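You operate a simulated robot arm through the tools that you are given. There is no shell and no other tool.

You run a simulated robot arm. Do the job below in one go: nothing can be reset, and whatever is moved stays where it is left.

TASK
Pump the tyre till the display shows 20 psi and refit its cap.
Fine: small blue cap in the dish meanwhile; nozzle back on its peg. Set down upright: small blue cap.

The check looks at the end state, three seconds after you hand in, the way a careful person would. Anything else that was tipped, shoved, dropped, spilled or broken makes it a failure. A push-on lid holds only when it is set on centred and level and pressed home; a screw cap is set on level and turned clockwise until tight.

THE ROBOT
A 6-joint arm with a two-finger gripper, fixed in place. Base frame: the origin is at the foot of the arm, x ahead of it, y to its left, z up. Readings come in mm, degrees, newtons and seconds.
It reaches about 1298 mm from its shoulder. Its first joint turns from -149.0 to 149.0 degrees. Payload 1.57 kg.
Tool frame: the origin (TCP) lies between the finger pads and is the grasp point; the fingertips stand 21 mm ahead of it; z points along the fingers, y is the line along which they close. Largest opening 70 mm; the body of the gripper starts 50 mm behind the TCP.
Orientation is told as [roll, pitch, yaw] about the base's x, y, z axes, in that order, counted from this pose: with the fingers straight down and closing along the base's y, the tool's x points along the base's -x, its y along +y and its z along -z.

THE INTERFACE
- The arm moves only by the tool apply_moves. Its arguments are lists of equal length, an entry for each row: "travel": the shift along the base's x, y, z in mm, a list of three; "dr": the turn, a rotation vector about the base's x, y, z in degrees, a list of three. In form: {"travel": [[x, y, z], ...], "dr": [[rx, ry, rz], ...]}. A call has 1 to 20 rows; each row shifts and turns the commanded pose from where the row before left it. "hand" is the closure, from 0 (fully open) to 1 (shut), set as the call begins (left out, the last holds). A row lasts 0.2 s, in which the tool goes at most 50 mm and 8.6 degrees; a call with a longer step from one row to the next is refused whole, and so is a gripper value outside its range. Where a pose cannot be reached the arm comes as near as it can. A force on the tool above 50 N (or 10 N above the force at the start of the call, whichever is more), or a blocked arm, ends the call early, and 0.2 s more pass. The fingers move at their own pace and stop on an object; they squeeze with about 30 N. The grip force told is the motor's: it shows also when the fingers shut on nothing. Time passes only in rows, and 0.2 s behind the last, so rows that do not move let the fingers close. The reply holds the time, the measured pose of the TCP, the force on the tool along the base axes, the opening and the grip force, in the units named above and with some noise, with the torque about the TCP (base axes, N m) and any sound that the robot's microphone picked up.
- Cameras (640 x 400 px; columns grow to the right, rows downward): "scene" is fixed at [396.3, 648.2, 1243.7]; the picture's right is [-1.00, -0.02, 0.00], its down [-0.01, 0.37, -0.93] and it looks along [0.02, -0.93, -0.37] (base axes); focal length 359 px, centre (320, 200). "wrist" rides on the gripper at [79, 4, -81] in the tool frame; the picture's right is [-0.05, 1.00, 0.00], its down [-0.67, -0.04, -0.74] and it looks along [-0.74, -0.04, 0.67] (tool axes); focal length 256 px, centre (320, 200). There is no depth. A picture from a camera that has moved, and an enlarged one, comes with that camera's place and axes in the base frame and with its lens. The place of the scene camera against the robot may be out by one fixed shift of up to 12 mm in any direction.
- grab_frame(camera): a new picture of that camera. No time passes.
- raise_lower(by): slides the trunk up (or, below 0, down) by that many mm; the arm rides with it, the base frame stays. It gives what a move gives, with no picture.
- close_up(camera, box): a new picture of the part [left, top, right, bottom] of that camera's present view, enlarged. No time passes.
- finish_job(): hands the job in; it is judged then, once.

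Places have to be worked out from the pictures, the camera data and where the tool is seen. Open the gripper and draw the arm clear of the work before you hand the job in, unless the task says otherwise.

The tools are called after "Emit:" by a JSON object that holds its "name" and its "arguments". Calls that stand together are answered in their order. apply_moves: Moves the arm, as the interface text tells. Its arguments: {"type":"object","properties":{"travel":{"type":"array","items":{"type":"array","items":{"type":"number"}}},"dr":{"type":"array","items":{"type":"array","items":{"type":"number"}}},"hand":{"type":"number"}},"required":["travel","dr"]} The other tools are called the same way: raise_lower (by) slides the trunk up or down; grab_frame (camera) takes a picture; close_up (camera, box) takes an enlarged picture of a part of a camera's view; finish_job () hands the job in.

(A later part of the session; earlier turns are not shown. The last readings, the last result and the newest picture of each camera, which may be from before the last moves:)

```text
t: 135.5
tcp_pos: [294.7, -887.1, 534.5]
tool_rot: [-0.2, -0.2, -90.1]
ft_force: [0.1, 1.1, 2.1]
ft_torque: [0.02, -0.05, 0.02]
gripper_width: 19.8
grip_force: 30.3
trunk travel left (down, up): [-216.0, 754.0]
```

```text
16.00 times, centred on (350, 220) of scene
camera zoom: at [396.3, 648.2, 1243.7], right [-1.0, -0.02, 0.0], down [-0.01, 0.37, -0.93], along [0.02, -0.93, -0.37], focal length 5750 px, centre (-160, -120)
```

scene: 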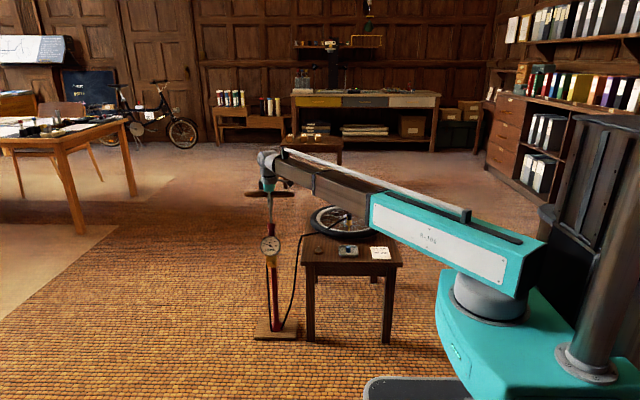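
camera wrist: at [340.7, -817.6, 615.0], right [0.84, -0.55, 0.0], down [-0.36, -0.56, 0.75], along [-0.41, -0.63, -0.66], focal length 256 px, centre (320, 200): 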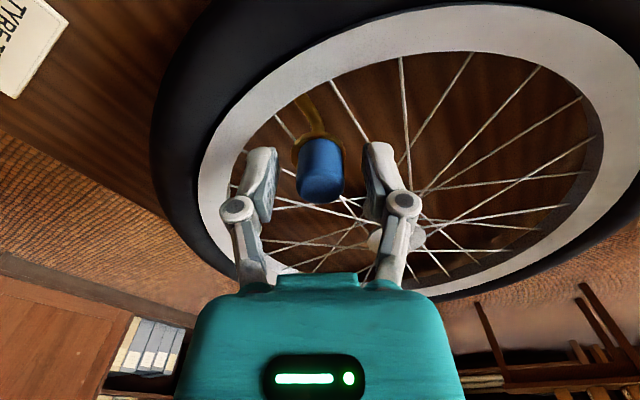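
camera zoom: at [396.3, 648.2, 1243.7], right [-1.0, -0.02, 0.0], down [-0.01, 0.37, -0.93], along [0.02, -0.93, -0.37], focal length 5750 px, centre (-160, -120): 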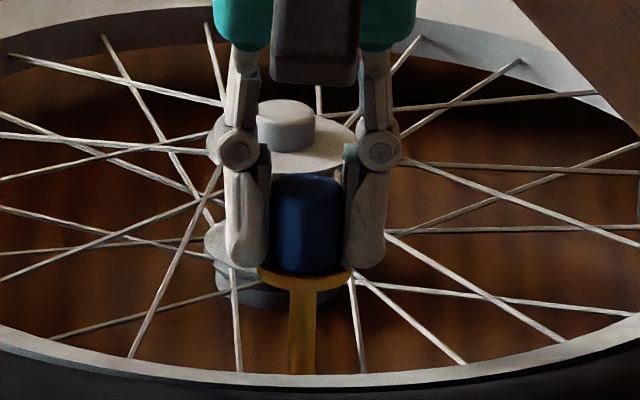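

Emit:
{"name": "apply_moves", "arguments": {"travel": [[0.2, 0.6, 0], [0, 0, 0]], "dr": [[0, 0, 0], [0, 0, 0]]}}

Emit:
{"name": "close_up", "arguments": {"camera": "wrist", "box": [290, 110, 350, 210]}}

Emit:
{"name": "close_up", "arguments": {"camera": "scene", "box": [344, 214, 356, 226]}}

```text
t: 136.1
tcp_pos: [295.4, -887.7, 534.4]
tool_rot: [-0.1, -0.2, -90.0]
ft_force: [-0.6, -0.8, 0.7]
ft_torque: [-0.01, -0.02, 0.03]
gripper_width: 19.7
grip_force: 30.0
trunk travel left (down, up): [-216.0, 754.0]
```

```text
4.00 times, centred on (320, 160) of wrist
camera zoom: at [299.3, -807.5, 615.2], right [1.0, -0.05, 0.0], down [-0.03, -0.66, 0.75], along [-0.04, -0.75, -0.66], focal length 1024 px, centre (320, 360)
```

zoom: 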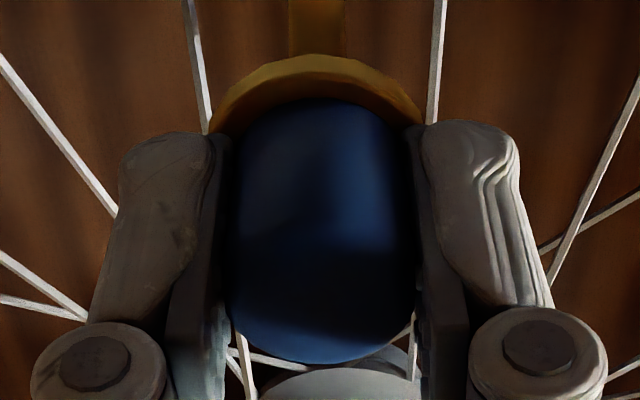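

```text
16.00 times, centred on (350, 220) of scene
camera zoom: at [396.3, 648.2, 1243.7], right [-1.0, -0.02, 0.0], down [-0.01, 0.37, -0.93], along [0.02, -0.93, -0.37], focal length 5750 px, centre (-160, -120)
```

zoom: 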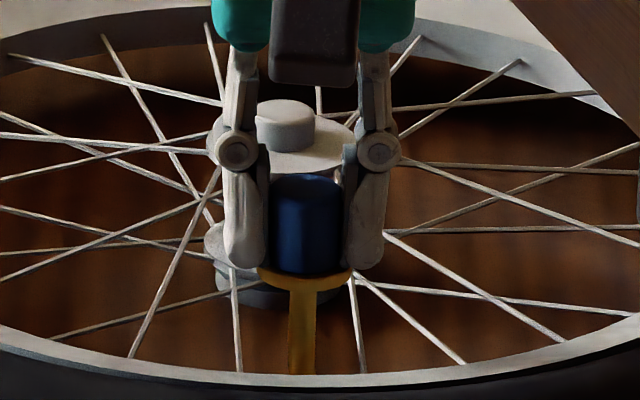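

The cap is centred on the flange to within measurement error. I press down with the grip, then release and press from the top.

Emit:
{"name": "raise_lower", "arguments": {"by": -1.5}}

Emit:
{"name": "apply_moves", "arguments": {"travel": [[0, 0, 0], [0, 0, 0], [0, 0, 0]], "dr": [[0, 0, 0], [0, 0, 0], [0, 0, 0]], "hand": 0.42}}

Emit:
{"name": "close_up", "arguments": {"camera": "wrist", "box": [290, 110, 350, 210]}}

Emit:
{"name": "close_up", "arguments": {"camera": "scene", "box": [344, 214, 356, 226]}}

```text
t: 136.6
tcp_pos: [295.6, -888.9, 534.9]
tool_rot: [-0.2, -0.3, -90.0]
ft_force: [1.4, -6.5, 19.6]
ft_torque: [-0.04, -0.09, -0.04]
gripper_width: 19.6
grip_force: 29.8
trunk travel left (down, up): [-214.0, 756.0]
```

```text
t: 137.4
tcp_pos: [296.1, -887.3, 533.2]
tool_rot: [0.0, -0.2, -90.0]
ft_force: [-0.4, 0.4, -0.8]
ft_torque: [-0.01, 0.02, 0.03]
gripper_width: 40.2
grip_force: 0.1
trunk travel left (down, up): [-214.0, 756.0]
```

```text
4.00 times, centred on (320, 160) of wrist
camera zoom: at [299.4, -807.4, 613.4], right [1.0, -0.05, 0.0], down [-0.03, -0.66, 0.75], along [-0.04, -0.75, -0.66], focal length 1024 px, centre (320, 360)
```

zoom: 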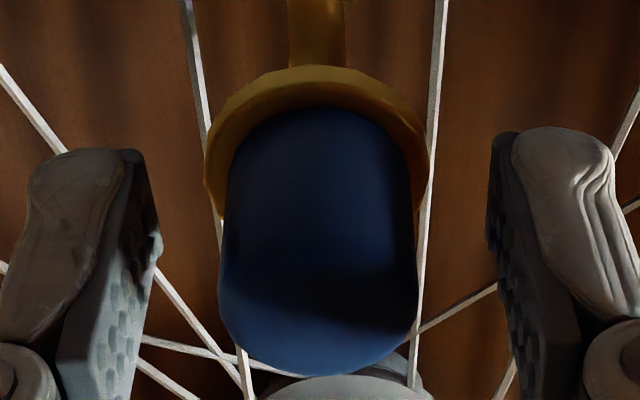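

```text
16.00 times, centred on (350, 220) of scene
camera zoom: at [396.3, 648.2, 1243.7], right [-1.0, -0.02, 0.0], down [-0.01, 0.37, -0.93], along [0.02, -0.93, -0.37], focal length 5750 px, centre (-160, -120)
```

zoom: 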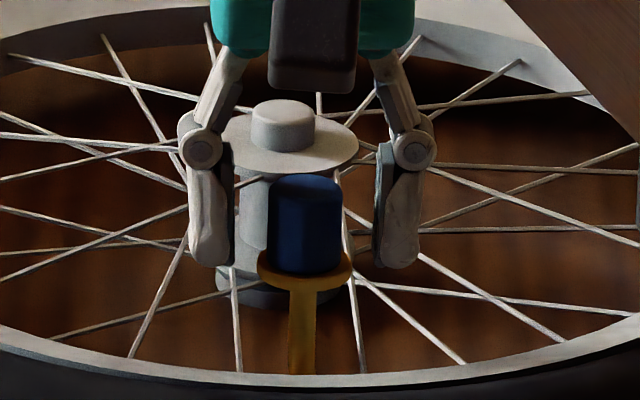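

The cap is now centred in both views and standing level. I raise, close the fingers, and press on the top to seat it firmly.

Emit:
{"name": "raise_lower", "arguments": {"by": 50}}

Emit:
{"name": "apply_moves", "arguments": {"travel": [[-0.3, -0.3, 0], [0, 0, 0], [0, 0, 0], [0, 0, 0], [0, 0, 0]], "dr": [[0, 0, 0], [0, 0, 0], [0, 0, 0], [0, 0, 0], [0, 0, 0]], "hand": 1}}

Emit:
{"name": "close_up", "arguments": {"camera": "scene", "box": [340, 204, 360, 228]}}

Emit:
{"name": "close_up", "arguments": {"camera": "wrist", "box": [270, 60, 370, 220]}}

```text
t: 138.3
tcp_pos: [296.1, -887.0, 582.9]
tool_rot: [-0.1, -0.2, -90.0]
ft_force: [1.0, 0.1, 1.5]
ft_torque: [-0.04, 0.01, -0.03]
gripper_width: 40.3
grip_force: 0.2
trunk travel left (down, up): [-264.0, 706.0]
```

```text
t: 139.5
tcp_pos: [295.7, -887.5, 583.0]
tool_rot: [-0.1, -0.2, -89.9]
ft_force: [0.6, -0.3, 1.1]
ft_torque: [-0.04, 0.02, -0.01]
gripper_width: 0.0
grip_force: 28.6
trunk travel left (down, up): [-264.0, 706.0]
```

```text
16.00 times, centred on (350, 216) of scene
camera zoom: at [396.3, 648.2, 1243.7], right [-1.0, -0.02, 0.0], down [-0.01, 0.37, -0.93], along [0.02, -0.93, -0.37], focal length 5750 px, centre (-160, -56)
```

zoom: 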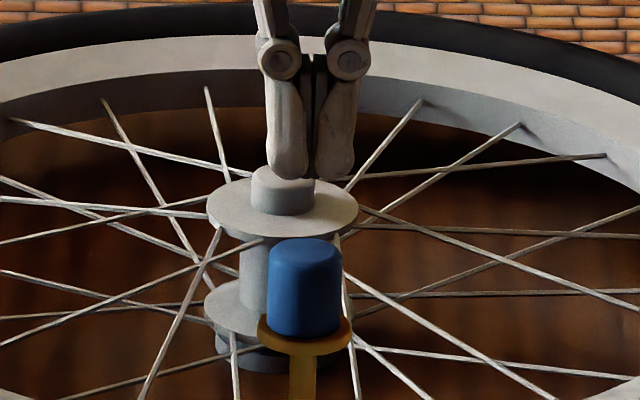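

```text
2.50 times, centred on (320, 140) of wrist
camera zoom: at [298.9, -807.8, 663.5], right [1.0, -0.05, 0.0], down [-0.03, -0.66, 0.75], along [-0.04, -0.75, -0.66], focal length 640 px, centre (320, 350)
```

zoom: 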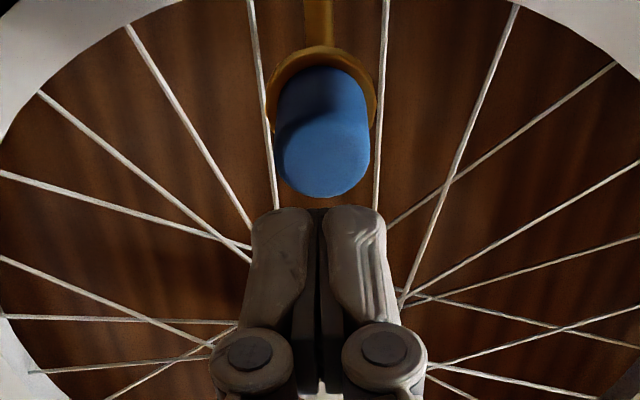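

The cap sits centred and level at its original height. I lower the closed fingertips onto its top and press.

Emit:
{"name": "raise_lower", "arguments": {"by": -20}}

Emit:
{"name": "raise_lower", "arguments": {"by": -3}}

Emit:
{"name": "close_up", "arguments": {"camera": "scene", "box": [340, 204, 360, 228]}}

```text
t: 140.2
tcp_pos: [294.1, -888.4, 562.8]
tool_rot: [0.0, -0.2, -89.9]
ft_force: [0.7, 0.4, -0.6]
ft_torque: [-0.01, -0.01, -0.03]
gripper_width: 0.0
grip_force: 28.8
trunk travel left (down, up): [-244.0, 726.0]
```

```text
t: 140.7
tcp_pos: [293.6, -888.0, 560.0]
tool_rot: [-0.1, -0.2, -90.0]
ft_force: [-0.9, -0.3, 0.2]
ft_torque: [0.01, 0.0, -0.01]
gripper_width: 0.0
grip_force: 28.7
trunk travel left (down, up): [-241.0, 729.0]
```

```text
16.00 times, centred on (350, 216) of scene
camera zoom: at [396.3, 648.2, 1243.7], right [-1.0, -0.02, 0.0], down [-0.01, 0.37, -0.93], along [0.02, -0.93, -0.37], focal length 5750 px, centre (-160, -56)
```

zoom: 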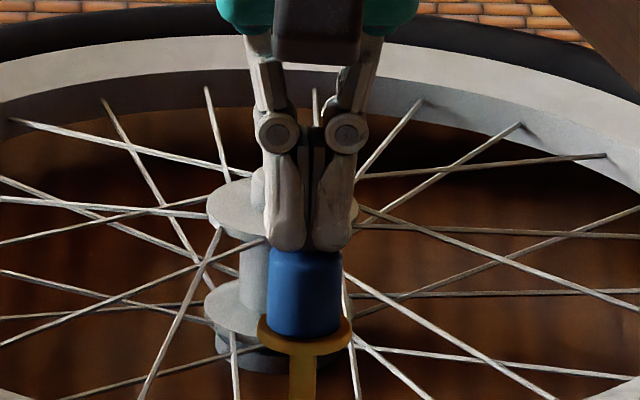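

Emit:
{"name": "raise_lower", "arguments": {"by": -2}}

```text
t: 141.2
tcp_pos: [294.2, -887.1, 559.2]
tool_rot: [-0.2, -0.2, -90.0]
ft_force: [0.3, -0.3, -0.2]
ft_torque: [0.04, 0.01, 0.01]
gripper_width: 6.0
grip_force: 28.5
trunk travel left (down, up): [-239.0, 731.0]
```

Emit:
{"name": "close_up", "arguments": {"camera": "scene", "box": [340, 204, 360, 228]}}

Emit:
{"name": "close_up", "arguments": {"camera": "wrist", "box": [270, 80, 370, 240]}}

```text
16.00 times, centred on (350, 216) of scene
camera zoom: at [396.3, 648.2, 1243.7], right [-1.0, -0.02, 0.0], down [-0.01, 0.37, -0.93], along [0.02, -0.93, -0.37], focal length 5750 px, centre (-160, -56)
```

zoom: 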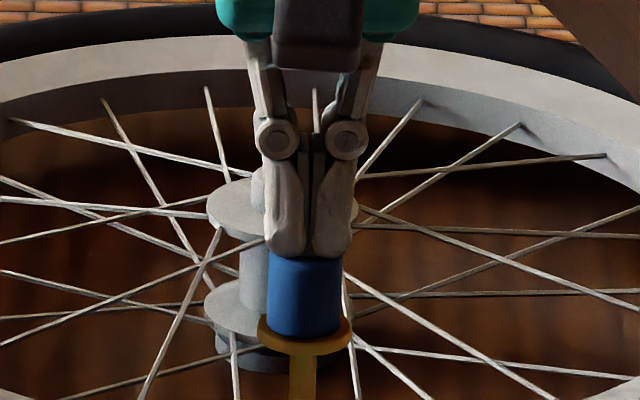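

```text
2.50 times, centred on (320, 160) of wrist
camera zoom: at [298.9, -807.7, 638.5], right [1.0, -0.05, 0.0], down [-0.03, -0.66, 0.75], along [-0.04, -0.75, -0.66], focal length 640 px, centre (320, 300)
```

zoom: 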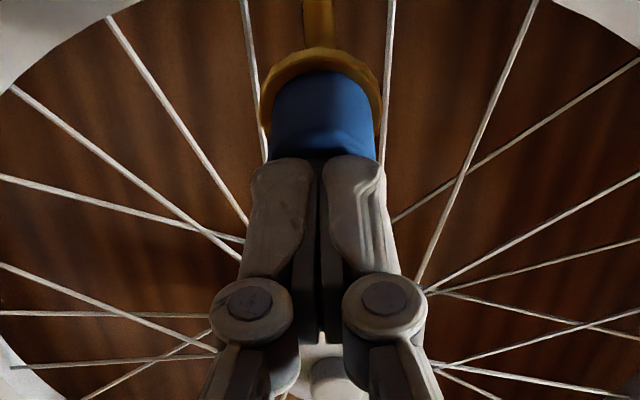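

Emit:
{"name": "raise_lower", "arguments": {"by": -1}}

```text
t: 141.8
tcp_pos: [296.0, -888.2, 557.0]
tool_rot: [-0.1, -0.2, -89.9]
ft_force: [-0.1, -0.8, 4.4]
ft_torque: [-0.03, 0.01, 0.0]
gripper_width: 6.1
grip_force: 29.0
trunk travel left (down, up): [-238.0, 732.0]
```

Emit:
{"name": "raise_lower", "arguments": {"by": -1.5}}

```text
t: 142.3
tcp_pos: [293.9, -887.5, 557.0]
tool_rot: [-0.1, -0.3, -90.0]
ft_force: [0.2, -2.9, 16.8]
ft_torque: [-0.06, -0.02, 0.0]
gripper_width: 6.1
grip_force: 28.6
trunk travel left (down, up): [-237.0, 733.0]
```

Emit:
{"name": "raise_lower", "arguments": {"by": -1.5}}

Emit:
{"name": "close_up", "arguments": {"camera": "scene", "box": [340, 204, 360, 228]}}

```text
t: 142.8
tcp_pos: [294.5, -886.1, 556.9]
tool_rot: [0.0, -0.5, -90.0]
ft_force: [1.7, -5.0, 30.4]
ft_torque: [-0.08, -0.01, 0.01]
gripper_width: 6.1
grip_force: 28.4
trunk travel left (down, up): [-235.0, 735.0]
```

```text
16.00 times, centred on (350, 216) of scene
camera zoom: at [396.3, 648.2, 1243.7], right [-1.0, -0.02, 0.0], down [-0.01, 0.37, -0.93], along [0.02, -0.93, -0.37], focal length 5750 px, centre (-160, -56)
```

zoom: 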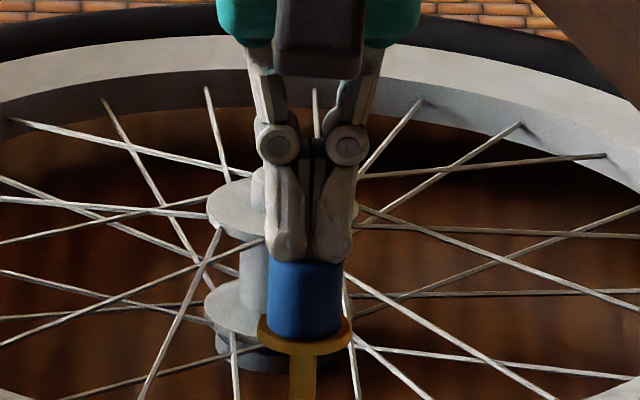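

Emit:
{"name": "raise_lower", "arguments": {"by": -1}}

```text
t: 143.3
tcp_pos: [294.6, -886.9, 556.3]
tool_rot: [-0.1, -0.4, -90.1]
ft_force: [1.8, -6.5, 38.2]
ft_torque: [-0.13, -0.01, -0.01]
gripper_width: 6.1
grip_force: 28.6
trunk travel left (down, up): [-234.0, 736.0]
```

Pressed to 38 N. I raise clear and inspect the cap.

Emit:
{"name": "raise_lower", "arguments": {"by": 26}}

Emit:
{"name": "apply_moves", "arguments": {"travel": [[0, 0, 0], [0, 0, 0], [0, 0, 0]], "dr": [[0, 0, 0], [0, 0, 0], [0, 0, 0]], "hand": 0.42}}

Emit:
{"name": "close_up", "arguments": {"camera": "scene", "box": [340, 204, 360, 228]}}

Emit:
{"name": "close_up", "arguments": {"camera": "wrist", "box": [290, 60, 350, 140]}}

```text
t: 144.0
tcp_pos: [293.5, -887.4, 578.3]
tool_rot: [0.0, -0.2, -89.9]
ft_force: [0.4, -0.4, -0.6]
ft_torque: [0.01, 0.01, 0.01]
gripper_width: 0.0
grip_force: 28.7
trunk travel left (down, up): [-260.0, 710.0]
```

```text
t: 144.8
tcp_pos: [295.3, -886.3, 578.7]
tool_rot: [-0.1, -0.2, -89.9]
ft_force: [0.1, -1.6, 0.1]
ft_torque: [0.02, 0.01, 0.03]
gripper_width: 40.5
grip_force: 0.0
trunk travel left (down, up): [-260.0, 710.0]
```

```text
16.00 times, centred on (350, 216) of scene
camera zoom: at [396.3, 648.2, 1243.7], right [-1.0, -0.02, 0.0], down [-0.01, 0.37, -0.93], along [0.02, -0.93, -0.37], focal length 5750 px, centre (-160, -56)
```

zoom: 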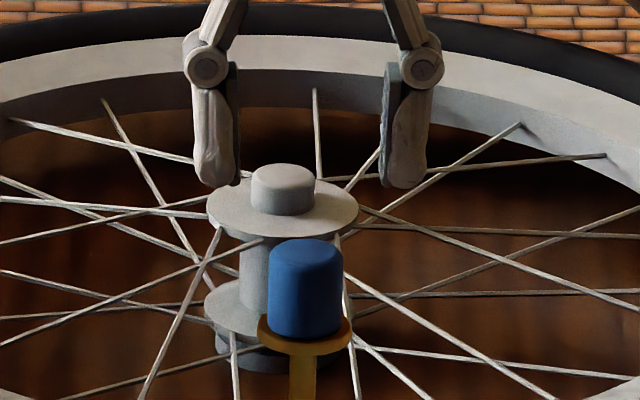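

```text
5.00 times, centred on (320, 100) of wrist
camera zoom: at [298.9, -807.8, 659.5], right [1.0, -0.05, 0.0], down [-0.03, -0.66, 0.75], along [-0.04, -0.75, -0.66], focal length 1280 px, centre (320, 700)
```

zoom: 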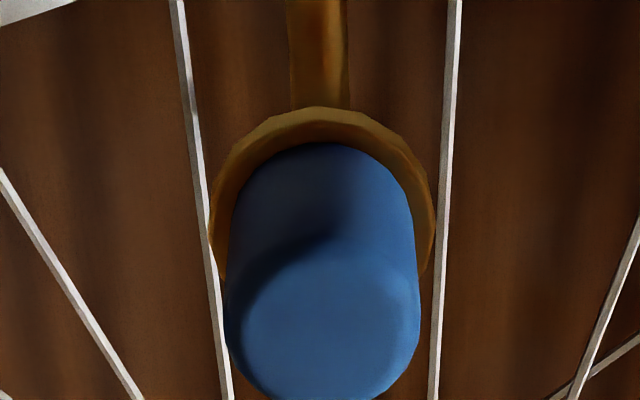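

The cap looks exactly like the original: centred, level and at the same height. To verify that it actually holds, I'll grip it again and do a tiny pull test.

Emit:
{"name": "apply_moves", "arguments": {"travel": [[0.1, 0.8, 0], [0, 0, 0]], "dr": [[0, 0, 0], [0, 0, 0]]}}

Emit:
{"name": "raise_lower", "arguments": {"by": -43}}

Emit:
{"name": "apply_moves", "arguments": {"travel": [[0, 0, 0], [0, 0, 0], [0, 0, 0], [0, 0, 0]], "dr": [[0, 0, 0], [0, 0, 0], [0, 0, 0], [0, 0, 0]], "hand": 1}}

Emit:
{"name": "close_up", "arguments": {"camera": "scene", "box": [340, 204, 360, 228]}}

Emit:
{"name": "close_up", "arguments": {"camera": "wrist", "box": [290, 110, 350, 210]}}

```text
t: 145.4
tcp_pos: [294.3, -886.4, 579.0]
tool_rot: [-0.1, -0.2, -90.0]
ft_force: [-0.2, 0.4, -0.4]
ft_torque: [0.01, 0.03, 0.02]
gripper_width: 40.5
grip_force: 0.1
trunk travel left (down, up): [-260.0, 710.0]
```

```text
t: 146.3
tcp_pos: [294.1, -887.0, 535.8]
tool_rot: [-0.1, -0.2, -89.9]
ft_force: [1.1, -0.6, -0.2]
ft_torque: [0.01, 0.01, 0.03]
gripper_width: 40.5
grip_force: 0.0
trunk travel left (down, up): [-217.0, 753.0]
```

```text
t: 147.3
tcp_pos: [294.8, -886.5, 536.0]
tool_rot: [0.0, -0.2, -90.0]
ft_force: [0.2, -0.7, 1.7]
ft_torque: [-0.01, -0.02, 0.02]
gripper_width: 19.8
grip_force: 30.2
trunk travel left (down, up): [-217.0, 753.0]
```

```text
16.00 times, centred on (350, 216) of scene
camera zoom: at [396.3, 648.2, 1243.7], right [-1.0, -0.02, 0.0], down [-0.01, 0.37, -0.93], along [0.02, -0.93, -0.37], focal length 5750 px, centre (-160, -56)
```

zoom: 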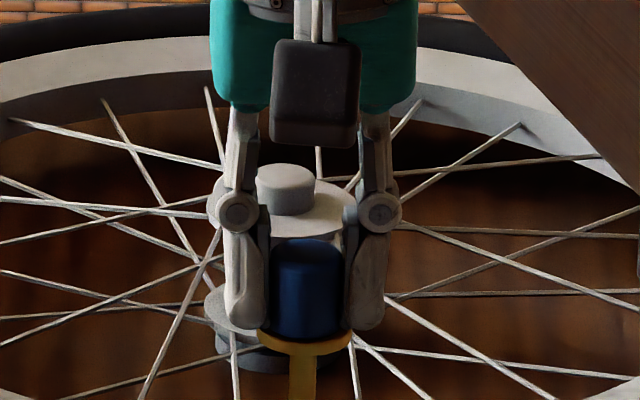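

```text
4.00 times, centred on (320, 160) of wrist
camera zoom: at [299.2, -806.7, 616.6], right [1.0, -0.05, 0.0], down [-0.03, -0.66, 0.75], along [-0.04, -0.75, -0.66], focal length 1024 px, centre (320, 360)
```

zoom: 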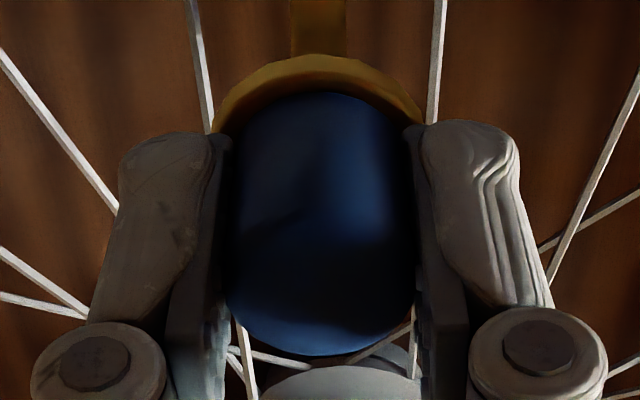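

Emit:
{"name": "raise_lower", "arguments": {"by": 1}}

Emit:
{"name": "close_up", "arguments": {"camera": "scene", "box": [340, 204, 360, 228]}}

```text
t: 147.8
tcp_pos: [294.5, -886.4, 537.7]
tool_rot: [0.0, -0.1, -90.0]
ft_force: [0.5, 0.3, 0.4]
ft_torque: [-0.05, 0.02, 0.0]
gripper_width: 19.9
grip_force: 30.5
trunk travel left (down, up): [-218.0, 752.0]
```

```text
16.00 times, centred on (350, 216) of scene
camera zoom: at [396.3, 648.2, 1243.7], right [-1.0, -0.02, 0.0], down [-0.01, 0.37, -0.93], along [0.02, -0.93, -0.37], focal length 5750 px, centre (-160, -56)
```

zoom: 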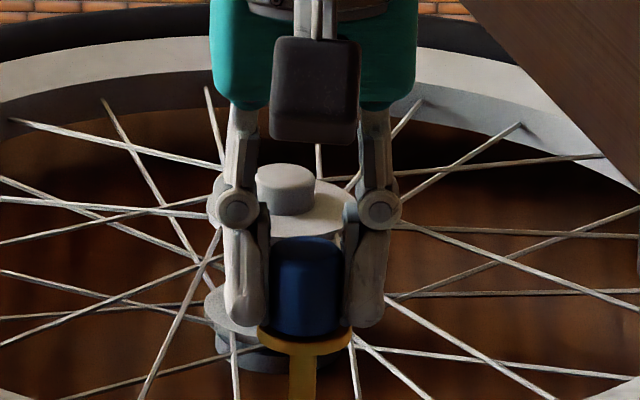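

There's no retention in pull: the cap moves freely. So it may be a screw cap that needs turning while centred. I set it back down, open, and re-orient to yaw 0 around the cap to prepare a proper clockwise turn.

Emit:
{"name": "raise_lower", "arguments": {"by": -1.3}}

Emit:
{"name": "apply_moves", "arguments": {"travel": [[0, 0, 0], [0, 0, 0], [0, 0, 0]], "dr": [[0, 0, 0], [0, 0, 0], [0, 0, 0]], "hand": 0.42}}

Emit:
{"name": "apply_moves", "arguments": {"travel": [[0, 0, 0], [0, 0, 0], [0, 0, 0], [0, 0, 0], [0, 0, 0], [0, 0, 0], [0, 0, 0], [0, 0, 0], [0, 0, 0], [0, 0, 0], [0, 0, 0]], "dr": [[0, 0, 8.18], [0, 0, 8.18], [0, 0, 8.18], [0, 0, 8.18], [0, 0, 8.18], [0, 0, 8.18], [0, 0, 8.18], [0, 0, 8.18], [0, 0, 8.18], [0, 0, 8.18], [0, 0, 8.2]]}}

Emit:
{"name": "close_up", "arguments": {"camera": "wrist", "box": [280, 90, 360, 220]}}

Emit:
{"name": "close_up", "arguments": {"camera": "scene", "box": [340, 204, 360, 228]}}

```text
t: 148.3
tcp_pos: [295.1, -887.2, 535.2]
tool_rot: [-0.2, -0.2, -90.0]
ft_force: [0.1, -0.2, 4.5]
ft_torque: [-0.02, -0.02, 0.02]
gripper_width: 20.0
grip_force: 29.8
trunk travel left (down, up): [-217.0, 753.0]
```

```text
t: 149.1
tcp_pos: [295.8, -886.4, 536.2]
tool_rot: [0.0, -0.3, -90.0]
ft_force: [0.1, 0.4, 0.5]
ft_torque: [0.02, 0.02, -0.01]
gripper_width: 40.6
grip_force: 0.1
trunk travel left (down, up): [-217.0, 753.0]
```

```text
t: 151.5
tcp_pos: [295.3, -887.5, 535.7]
tool_rot: [-0.1, -0.1, 0.2]
ft_force: [1.1, 0.4, -0.5]
ft_torque: [0.01, 0.02, 0.01]
gripper_width: 40.8
grip_force: 0.0
trunk travel left (down, up): [-217.0, 753.0]
```

```text
3.08 times, centred on (320, 155) of wrist
camera zoom: at [215.0, -882.9, 616.2], right [0.05, 1.0, 0.0], down [0.66, -0.03, 0.75], along [0.75, -0.04, -0.66], focal length 788 px, centre (320, 338)
```

zoom: 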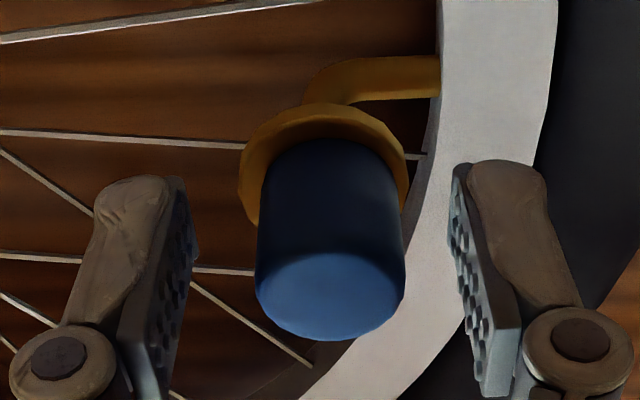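

```text
16.00 times, centred on (350, 216) of scene
camera zoom: at [396.3, 648.2, 1243.7], right [-1.0, -0.02, 0.0], down [-0.01, 0.37, -0.93], along [0.02, -0.93, -0.37], focal length 5750 px, centre (-160, -56)
```

zoom: 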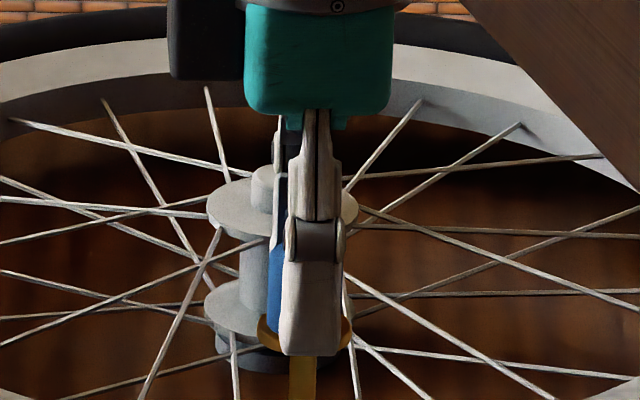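

In this view the cap is about 1 mm to +y of the flange axis (y≈-886.3). I centre the TCP on the axis and close at yaw 0 to centre the cap in y.

Emit:
{"name": "apply_moves", "arguments": {"travel": [[0.8, 0.3, 0], [0, 0, 0]], "dr": [[0, 0, -0.2], [0, 0, 0]]}}

Emit:
{"name": "apply_moves", "arguments": {"travel": [[0, 0, 0], [0, 0, 0], [0, 0, 0], [0, 0, 0]], "dr": [[0, 0, 0], [0, 0, 0], [0, 0, 0], [0, 0, 0]], "hand": 1}}

Emit:
{"name": "close_up", "arguments": {"camera": "wrist", "box": [280, 90, 360, 220]}}

Emit:
{"name": "close_up", "arguments": {"camera": "scene", "box": [340, 204, 360, 228]}}

```text
t: 152.1
tcp_pos: [295.3, -886.5, 535.7]
tool_rot: [-0.1, -0.2, -0.2]
ft_force: [-0.1, -0.1, 0.3]
ft_torque: [0.01, -0.02, 0.02]
gripper_width: 40.6
grip_force: 0.0
trunk travel left (down, up): [-217.0, 753.0]
```

```text
t: 153.1
tcp_pos: [295.9, -887.4, 535.6]
tool_rot: [-0.1, -0.2, -0.2]
ft_force: [-0.1, 0.6, 0.7]
ft_torque: [0.05, 0.0, -0.02]
gripper_width: 21.9
grip_force: 30.0
trunk travel left (down, up): [-217.0, 753.0]
```

```text
3.08 times, centred on (320, 155) of wrist
camera zoom: at [215.7, -881.8, 616.3], right [0.06, 1.0, 0.0], down [0.66, -0.04, 0.75], along [0.75, -0.04, -0.66], focal length 788 px, centre (320, 338)
```

zoom: 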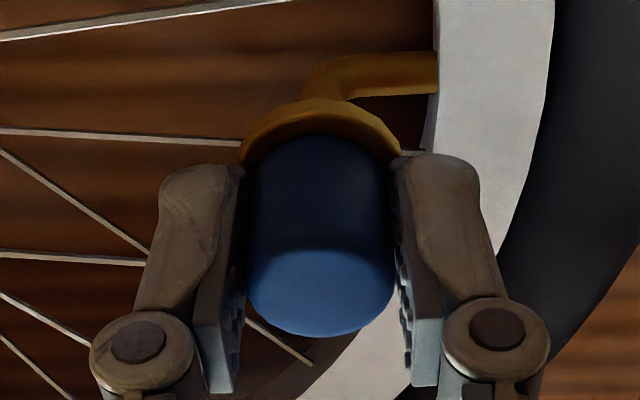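

```text
16.00 times, centred on (350, 216) of scene
camera zoom: at [396.3, 648.2, 1243.7], right [-1.0, -0.02, 0.0], down [-0.01, 0.37, -0.93], along [0.02, -0.93, -0.37], focal length 5750 px, centre (-160, -56)
```

zoom: 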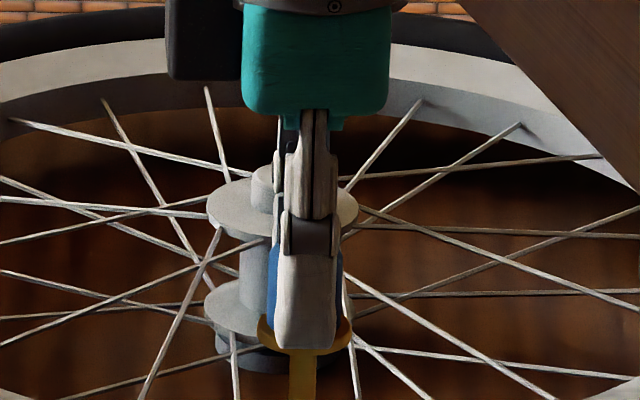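

Centred in both views, and the tool axis coincides with the cap axis. I press lightly and turn clockwise, watching the torque.

Emit:
{"name": "raise_lower", "arguments": {"by": -1}}

Emit:
{"name": "apply_moves", "arguments": {"travel": [[0, 0, 0], [0, 0, 0], [0, 0, 0], [0, 0, 0], [0, 0, 0]], "dr": [[0, 0, -8], [0, 0, -8], [0, 0, -8], [0, 0, -8], [0, 0, -8]]}}

Emit:
{"name": "close_up", "arguments": {"camera": "wrist", "box": [280, 90, 360, 220]}}

```text
t: 153.6
tcp_pos: [295.7, -886.4, 535.9]
tool_rot: [-0.3, -0.2, -0.2]
ft_force: [0.7, -0.8, 10.1]
ft_torque: [0.0, -0.02, 0.01]
gripper_width: 21.8
grip_force: 30.1
trunk travel left (down, up): [-216.0, 754.0]
```

```text
t: 154.8
tcp_pos: [295.4, -886.4, 534.4]
tool_rot: [-0.1, -0.2, -40.3]
ft_force: [-0.4, 1.1, 8.5]
ft_torque: [0.03, 0.03, -0.01]
gripper_width: 21.6
grip_force: 29.8
trunk travel left (down, up): [-216.0, 754.0]
```

```text
3.08 times, centred on (320, 155) of wrist
camera zoom: at [237.5, -830.8, 615.9], right [0.69, 0.73, 0.0], down [0.48, -0.46, 0.75], along [0.54, -0.51, -0.66], focal length 788 px, centre (320, 338)
```

zoom: 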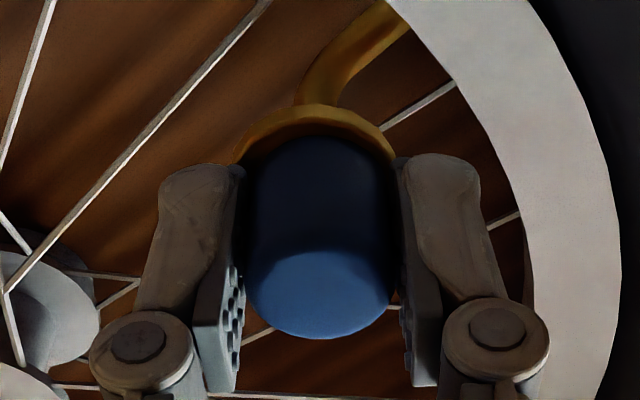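

The torque is essentially zero now, so it turns freely. I continue clockwise until it tightens.

Emit:
{"name": "apply_moves", "arguments": {"travel": [[0, 0, 0], [0, 0, 0], [0, 0, 0], [0, 0, 0], [0, 0, 0], [0, 0, 0]], "dr": [[0, 0, -8.3], [0, 0, -8.3], [0, 0, -8.3], [0, 0, -8.3], [0, 0, -8.3], [0, 0, -8.3]]}}

Emit:
{"name": "close_up", "arguments": {"camera": "wrist", "box": [280, 90, 360, 220]}}

Emit:
{"name": "close_up", "arguments": {"camera": "scene", "box": [340, 204, 360, 228]}}

```text
t: 156.2
tcp_pos: [296.8, -886.7, 535.0]
tool_rot: [-0.1, -0.1, -90.1]
ft_force: [-0.5, 2.1, 6.6]
ft_torque: [0.09, -0.01, 0.02]
gripper_width: 21.5
grip_force: 30.2
trunk travel left (down, up): [-216.0, 754.0]
```

```text
3.08 times, centred on (320, 155) of wrist
camera zoom: at [300.1, -806.9, 615.8], right [1.0, -0.06, 0.0], down [-0.04, -0.66, 0.75], along [-0.04, -0.75, -0.66], focal length 788 px, centre (320, 338)
```

zoom: 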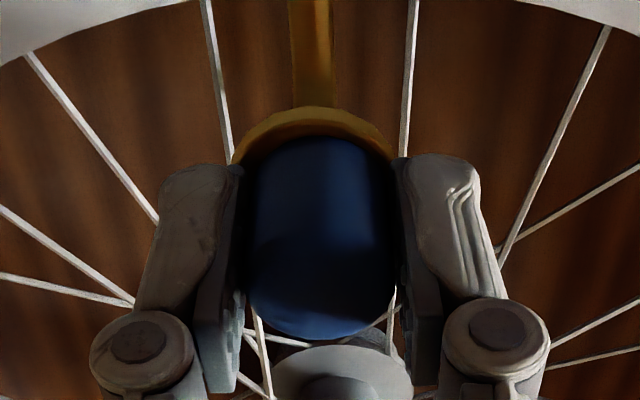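

```text
16.00 times, centred on (350, 216) of scene
camera zoom: at [396.3, 648.2, 1243.7], right [-1.0, -0.02, 0.0], down [-0.01, 0.37, -0.93], along [0.02, -0.93, -0.37], focal length 5750 px, centre (-160, -56)
```

zoom: 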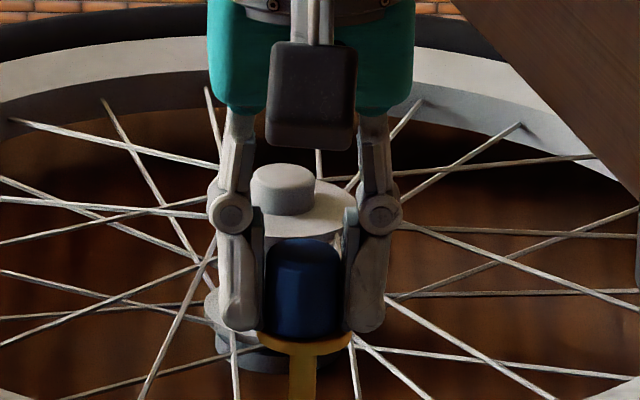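

It turned 90° clockwise without tightening, and drifted about 1 mm in +x. I bring it back on axis (x -1.0) and verify before pressing it home again.

Emit:
{"name": "apply_moves", "arguments": {"travel": [[-1.0, 0, 0], [0, 0, 0]], "dr": [[0, 0, 0], [0, 0, 0]]}}

Emit:
{"name": "close_up", "arguments": {"camera": "wrist", "box": [280, 90, 360, 220]}}

Emit:
{"name": "close_up", "arguments": {"camera": "scene", "box": [340, 204, 360, 228]}}

```text
t: 156.8
tcp_pos: [296.0, -886.6, 534.5]
tool_rot: [-0.1, -0.2, -90.0]
ft_force: [6.1, 1.1, 6.5]
ft_torque: [0.02, -0.13, 0.03]
gripper_width: 21.7
grip_force: 30.0
trunk travel left (down, up): [-216.0, 754.0]
```

```text
3.08 times, centred on (320, 155) of wrist
camera zoom: at [299.2, -807.0, 615.7], right [1.0, -0.05, 0.0], down [-0.03, -0.66, 0.75], along [-0.04, -0.75, -0.66], focal length 788 px, centre (320, 338)
```

zoom: 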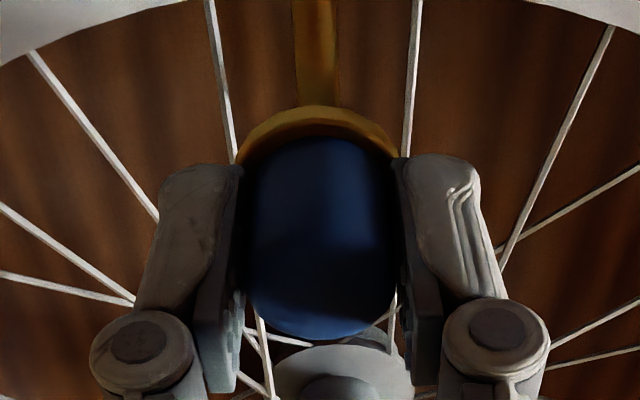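

```text
16.00 times, centred on (350, 216) of scene
camera zoom: at [396.3, 648.2, 1243.7], right [-1.0, -0.02, 0.0], down [-0.01, 0.37, -0.93], along [0.02, -0.93, -0.37], focal length 5750 px, centre (-160, -56)
```

zoom: 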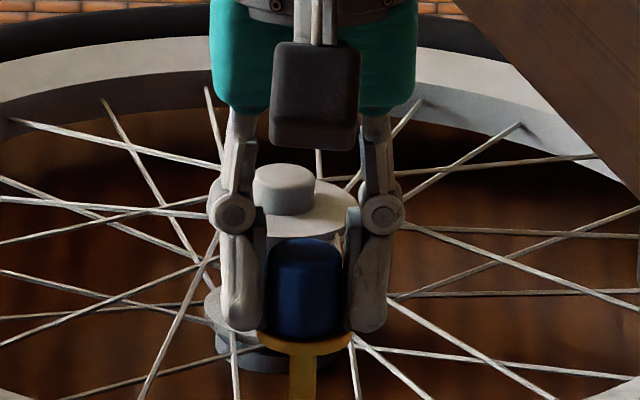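

Emit:
{"name": "apply_moves", "arguments": {"travel": [[0, 0, 0], [0, 0, 0], [0, 0, 0], [0, 0, 0], [0, 0, 0], [0, 0, 0], [0, 0, 0], [0, 0, 0]], "dr": [[0, 0, -7.5], [0, 0, -7.5], [0, 0, -7.5], [0, 0, -7.5], [0, 0, -7.5], [0, 0, -7.5], [0, 0, -7.5], [0, 0, -7.5]]}}

Emit:
{"name": "close_up", "arguments": {"camera": "wrist", "box": [280, 90, 360, 220]}}

Emit:
{"name": "close_up", "arguments": {"camera": "scene", "box": [340, 204, 360, 228]}}

```text
t: 158.6
tcp_pos: [295.2, -887.0, 533.8]
tool_rot: [-0.1, -0.2, -150.1]
ft_force: [1.3, -1.2, 4.4]
ft_torque: [-0.01, -0.05, 0.02]
gripper_width: 21.9
grip_force: 30.5
trunk travel left (down, up): [-216.0, 754.0]
```

```text
3.08 times, centred on (320, 155) of wrist
camera zoom: at [365.8, -850.6, 615.6], right [0.45, -0.89, 0.0], down [-0.59, -0.3, 0.75], along [-0.67, -0.34, -0.66], focal length 788 px, centre (320, 338)
```

zoom: 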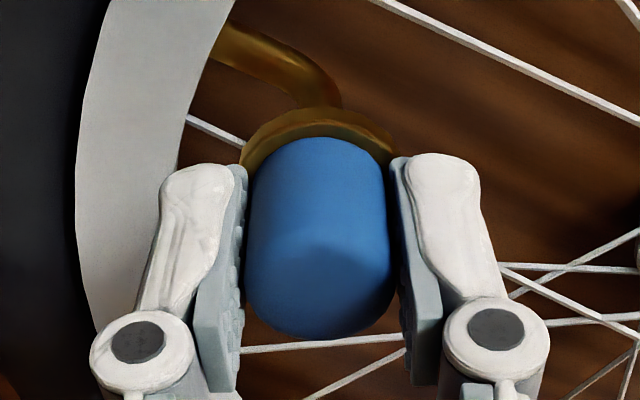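

```text
16.00 times, centred on (350, 216) of scene
camera zoom: at [396.3, 648.2, 1243.7], right [-1.0, -0.02, 0.0], down [-0.01, 0.37, -0.93], along [0.02, -0.93, -0.37], focal length 5750 px, centre (-160, -56)
```

zoom: 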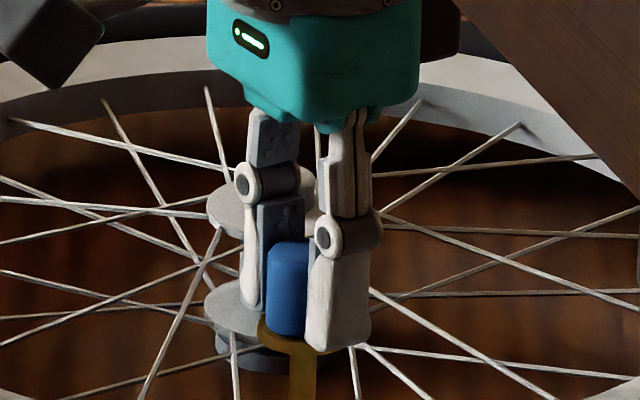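

The turn took another 60°, and the down-force is dropping as if the cap were drawing down. I do a small pull test here to see whether it's now held.

Emit:
{"name": "raise_lower", "arguments": {"by": 1.2}}

Emit:
{"name": "close_up", "arguments": {"camera": "scene", "box": [340, 204, 360, 228]}}

```text
t: 159.1
tcp_pos: [294.0, -888.0, 535.5]
tool_rot: [0.0, -0.2, -150.0]
ft_force: [-0.8, 0.7, 0.2]
ft_torque: [0.02, 0.03, -0.05]
gripper_width: 21.8
grip_force: 29.8
trunk travel left (down, up): [-217.0, 753.0]
```

```text
16.00 times, centred on (350, 216) of scene
camera zoom: at [396.3, 648.2, 1243.7], right [-1.0, -0.02, 0.0], down [-0.01, 0.37, -0.93], along [0.02, -0.93, -0.37], focal length 5750 px, centre (-160, -56)
```

zoom: 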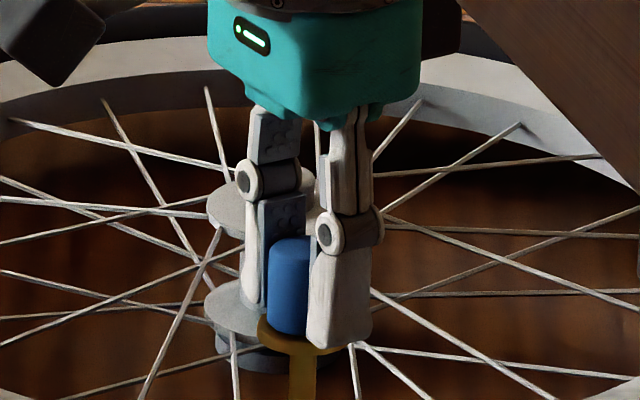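

The cap is free to lift, so nothing is threaded. It behaves as a push-on that must be centred and pressed home. I set it back down, fine-centre it, release and inspect before a firm top press.

Emit:
{"name": "raise_lower", "arguments": {"by": -1.2}}

Emit:
{"name": "apply_moves", "arguments": {"travel": [[-0.25, 0.45, 0], [0, 0, 0]], "dr": [[0, 0, 0], [0, 0, 0]]}}

Emit:
{"name": "close_up", "arguments": {"camera": "wrist", "box": [280, 90, 360, 220]}}

```text
t: 159.6
tcp_pos: [294.9, -887.8, 534.8]
tool_rot: [0.0, -0.3, -149.9]
ft_force: [0.0, -1.8, 3.8]
ft_torque: [-0.06, 0.01, 0.02]
gripper_width: 21.9
grip_force: 29.9
trunk travel left (down, up): [-216.0, 754.0]
```

```text
t: 160.2
tcp_pos: [293.9, -886.7, 534.3]
tool_rot: [-0.2, -0.2, -150.0]
ft_force: [2.3, -4.5, 5.3]
ft_torque: [-0.1, -0.07, 0.02]
gripper_width: 21.6
grip_force: 30.1
trunk travel left (down, up): [-216.0, 754.0]
```

```text
3.08 times, centred on (320, 155) of wrist
camera zoom: at [365.1, -850.2, 615.5], right [0.45, -0.89, 0.0], down [-0.59, -0.3, 0.75], along [-0.67, -0.34, -0.66], focal length 788 px, centre (320, 338)
```

zoom: 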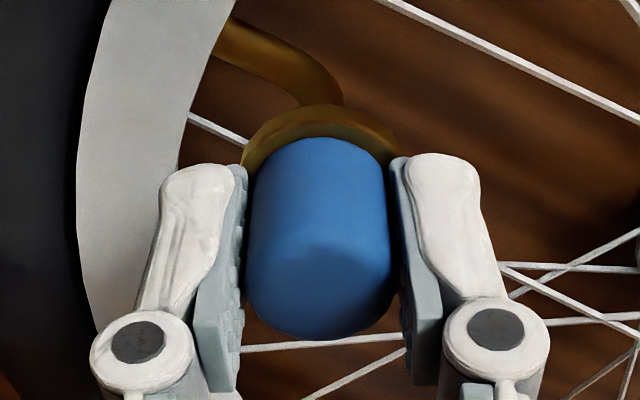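

Emit:
{"name": "apply_moves", "arguments": {"travel": [[0, 0, 0], [0, 0, 0], [0, 0, 0]], "dr": [[0, 0, 0], [0, 0, 0], [0, 0, 0]], "hand": 0.42}}

Emit:
{"name": "raise_lower", "arguments": {"by": 46}}

Emit:
{"name": "close_up", "arguments": {"camera": "scene", "box": [344, 216, 356, 228]}}

Emit:
{"name": "close_up", "arguments": {"camera": "wrist", "box": [290, 60, 350, 140]}}

```text
t: 161.0
tcp_pos: [294.7, -886.6, 535.9]
tool_rot: [-0.1, -0.2, -150.1]
ft_force: [0.5, 1.1, -0.6]
ft_torque: [-0.01, 0.01, 0.0]
gripper_width: 40.4
grip_force: 0.1
trunk travel left (down, up): [-216.0, 754.0]
```

```text
t: 161.9
tcp_pos: [295.0, -886.5, 581.0]
tool_rot: [-0.1, -0.2, -149.9]
ft_force: [0.3, 0.4, -0.8]
ft_torque: [0.01, 0.01, 0.03]
gripper_width: 40.7
grip_force: 0.1
trunk travel left (down, up): [-262.0, 708.0]
```

```text
16.00 times, centred on (350, 222) of scene
camera zoom: at [396.3, 648.2, 1243.7], right [-1.0, -0.02, 0.0], down [-0.01, 0.37, -0.93], along [0.02, -0.93, -0.37], focal length 5750 px, centre (-160, -152)
```

zoom: 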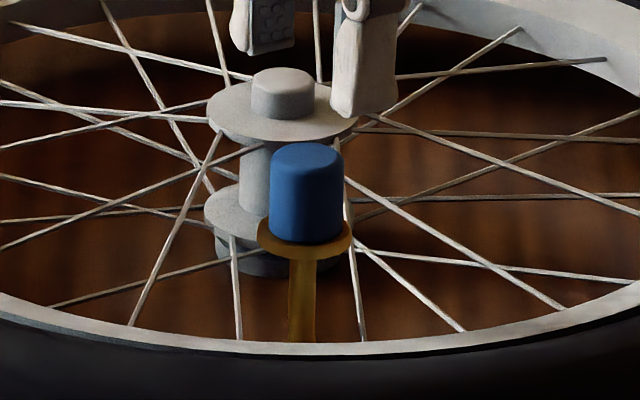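

```text
5.00 times, centred on (320, 100) of wrist
camera zoom: at [365.0, -850.1, 661.2], right [0.45, -0.89, 0.0], down [-0.59, -0.3, 0.75], along [-0.67, -0.34, -0.66], focal length 1280 px, centre (320, 700)
```

zoom: 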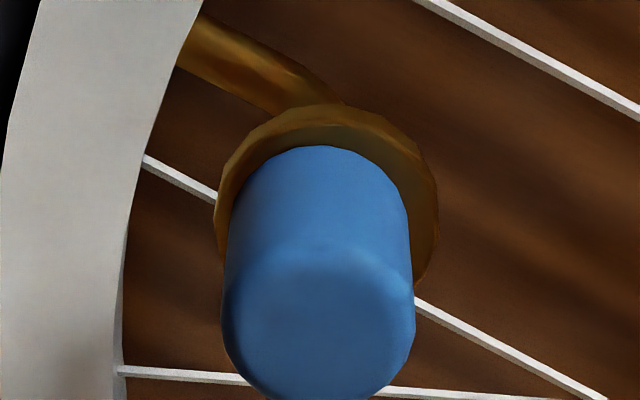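

The cap is about 0.9 mm off along the closing direction of this yaw, and fine along the other. I shift the TCP to (+0.3,-0.6), lower and close to centre it.

Emit:
{"name": "apply_moves", "arguments": {"travel": [[0.3, -0.6, 0], [0, 0, 0]], "dr": [[0, 0, 0], [0, 0, 0]]}}

Emit:
{"name": "raise_lower", "arguments": {"by": -45}}

Emit:
{"name": "close_up", "arguments": {"camera": "wrist", "box": [280, 90, 360, 220]}}

```text
t: 162.5
tcp_pos: [294.3, -887.1, 580.1]
tool_rot: [-0.1, -0.2, -150.0]
ft_force: [-0.5, -0.7, 0.3]
ft_torque: [0.01, 0.02, 0.02]
gripper_width: 40.6
grip_force: 0.1
trunk travel left (down, up): [-262.0, 708.0]
```

```text
t: 163.4
tcp_pos: [295.1, -887.5, 536.6]
tool_rot: [-0.1, -0.2, -150.1]
ft_force: [-0.2, 0.9, 0.4]
ft_torque: [0.04, -0.02, -0.01]
gripper_width: 40.5
grip_force: 0.0
trunk travel left (down, up): [-217.0, 753.0]
```

```text
3.08 times, centred on (320, 155) of wrist
camera zoom: at [364.8, -850.4, 616.1], right [0.45, -0.89, 0.0], down [-0.59, -0.3, 0.75], along [-0.67, -0.34, -0.66], focal length 788 px, centre (320, 338)
```

zoom: 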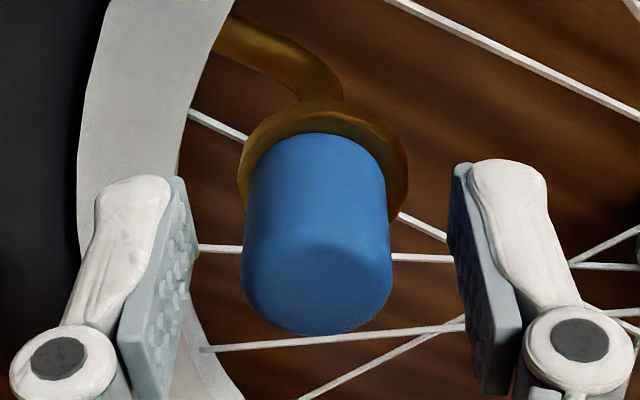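

Emit:
{"name": "apply_moves", "arguments": {"travel": [[0.25, -0.45, 0], [0, 0, 0]], "dr": [[0, 0, 0], [0, 0, 0]]}}

Emit:
{"name": "close_up", "arguments": {"camera": "wrist", "box": [280, 90, 360, 220]}}

```text
t: 164.0
tcp_pos: [294.5, -887.6, 535.6]
tool_rot: [-0.1, -0.2, -150.0]
ft_force: [0.4, 0.1, 0.6]
ft_torque: [0.03, -0.03, 0.02]
gripper_width: 40.5
grip_force: 0.1
trunk travel left (down, up): [-217.0, 753.0]
```

```text
3.08 times, centred on (320, 155) of wrist
camera zoom: at [365.0, -851.4, 616.2], right [0.45, -0.89, 0.0], down [-0.59, -0.3, 0.75], along [-0.67, -0.34, -0.66], focal length 788 px, centre (320, 338)
```

zoom: 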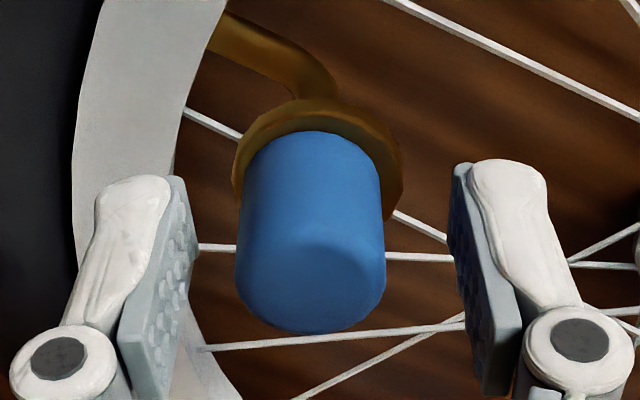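

Emit:
{"name": "apply_moves", "arguments": {"travel": [[-0.2, 0.4, 0], [0, 0, 0]], "dr": [[0, 0, 0], [0, 0, 0]]}}

Emit:
{"name": "close_up", "arguments": {"camera": "wrist", "box": [280, 90, 360, 220]}}

```text
t: 164.6
tcp_pos: [292.0, -886.3, 534.6]
tool_rot: [-0.2, -0.3, -150.0]
ft_force: [-0.8, 0.0, 0.1]
ft_torque: [-0.01, -0.02, 0.03]
gripper_width: 40.6
grip_force: 0.1
trunk travel left (down, up): [-217.0, 753.0]
```

```text
3.08 times, centred on (320, 155) of wrist
camera zoom: at [363.9, -850.9, 616.2], right [0.45, -0.89, 0.0], down [-0.59, -0.3, 0.75], along [-0.67, -0.34, -0.66], focal length 788 px, centre (320, 338)
```

zoom: 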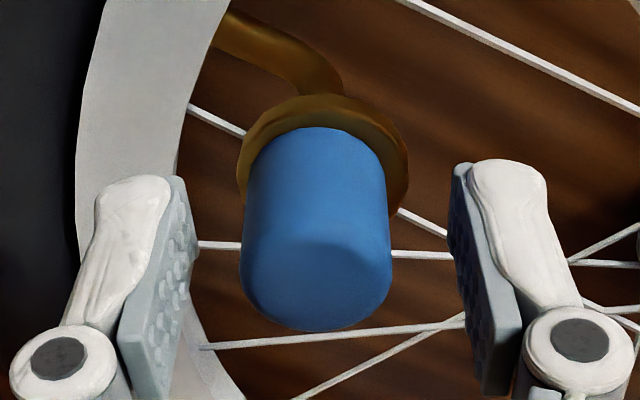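

The fingers would centre the cap within about 0.3 mm from here, so I close.

Emit:
{"name": "apply_moves", "arguments": {"travel": [[0, 0, 0], [0, 0, 0], [0, 0, 0], [0, 0, 0]], "dr": [[0, 0, 0], [0, 0, 0], [0, 0, 0], [0, 0, 0]], "hand": 1}}

Emit:
{"name": "raise_lower", "arguments": {"by": -1}}

Emit:
{"name": "apply_moves", "arguments": {"travel": [[0, 0, 0], [0, 0, 0], [0, 0, 0]], "dr": [[0, 0, 0], [0, 0, 0], [0, 0, 0]], "hand": 0.42}}

Emit:
{"name": "raise_lower", "arguments": {"by": 47}}

Emit:
{"name": "close_up", "arguments": {"camera": "scene", "box": [344, 216, 356, 228]}}

Emit:
{"name": "close_up", "arguments": {"camera": "wrist", "box": [290, 60, 350, 140]}}

```text
t: 165.6
tcp_pos: [293.2, -886.7, 535.6]
tool_rot: [-0.2, -0.1, -150.0]
ft_force: [-0.2, -0.2, 2.2]
ft_torque: [-0.02, -0.01, 0.01]
gripper_width: 21.7
grip_force: 30.1
trunk travel left (down, up): [-217.0, 753.0]
```

```text
t: 166.1
tcp_pos: [292.7, -887.7, 535.1]
tool_rot: [-0.1, -0.2, -150.0]
ft_force: [1.1, -1.7, 10.1]
ft_torque: [0.01, 0.03, -0.02]
gripper_width: 21.9
grip_force: 30.0
trunk travel left (down, up): [-216.0, 754.0]
```

```text
t: 166.9
tcp_pos: [292.8, -888.0, 534.9]
tool_rot: [-0.1, -0.1, -150.0]
ft_force: [0.2, -0.4, 0.0]
ft_torque: [-0.01, 0.02, -0.01]
gripper_width: 40.6
grip_force: 0.1
trunk travel left (down, up): [-216.0, 754.0]
```

```text
t: 167.8
tcp_pos: [292.5, -886.5, 582.5]
tool_rot: [-0.1, -0.1, -150.0]
ft_force: [0.3, 0.3, -0.2]
ft_torque: [0.01, 0.02, 0.0]
gripper_width: 40.7
grip_force: 0.0
trunk travel left (down, up): [-263.0, 707.0]
```

```text
16.00 times, centred on (350, 222) of scene
camera zoom: at [396.3, 648.2, 1243.7], right [-1.0, -0.02, 0.0], down [-0.01, 0.37, -0.93], along [0.02, -0.93, -0.37], focal length 5750 px, centre (-160, -152)
```

zoom: 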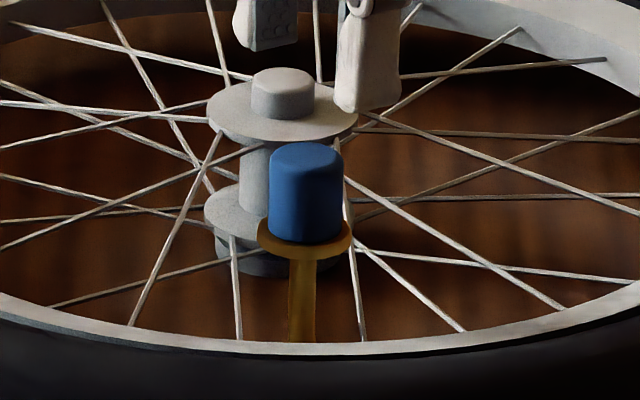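

```text
5.00 times, centred on (320, 100) of wrist
camera zoom: at [364.0, -851.0, 662.2], right [0.45, -0.89, 0.0], down [-0.59, -0.3, 0.75], along [-0.67, -0.34, -0.66], focal length 1280 px, centre (320, 700)
```

zoom: 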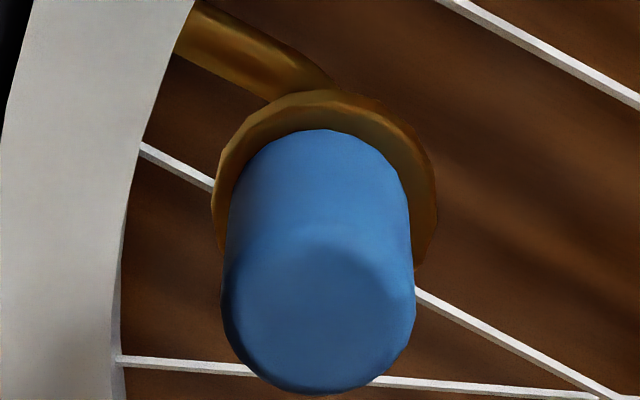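

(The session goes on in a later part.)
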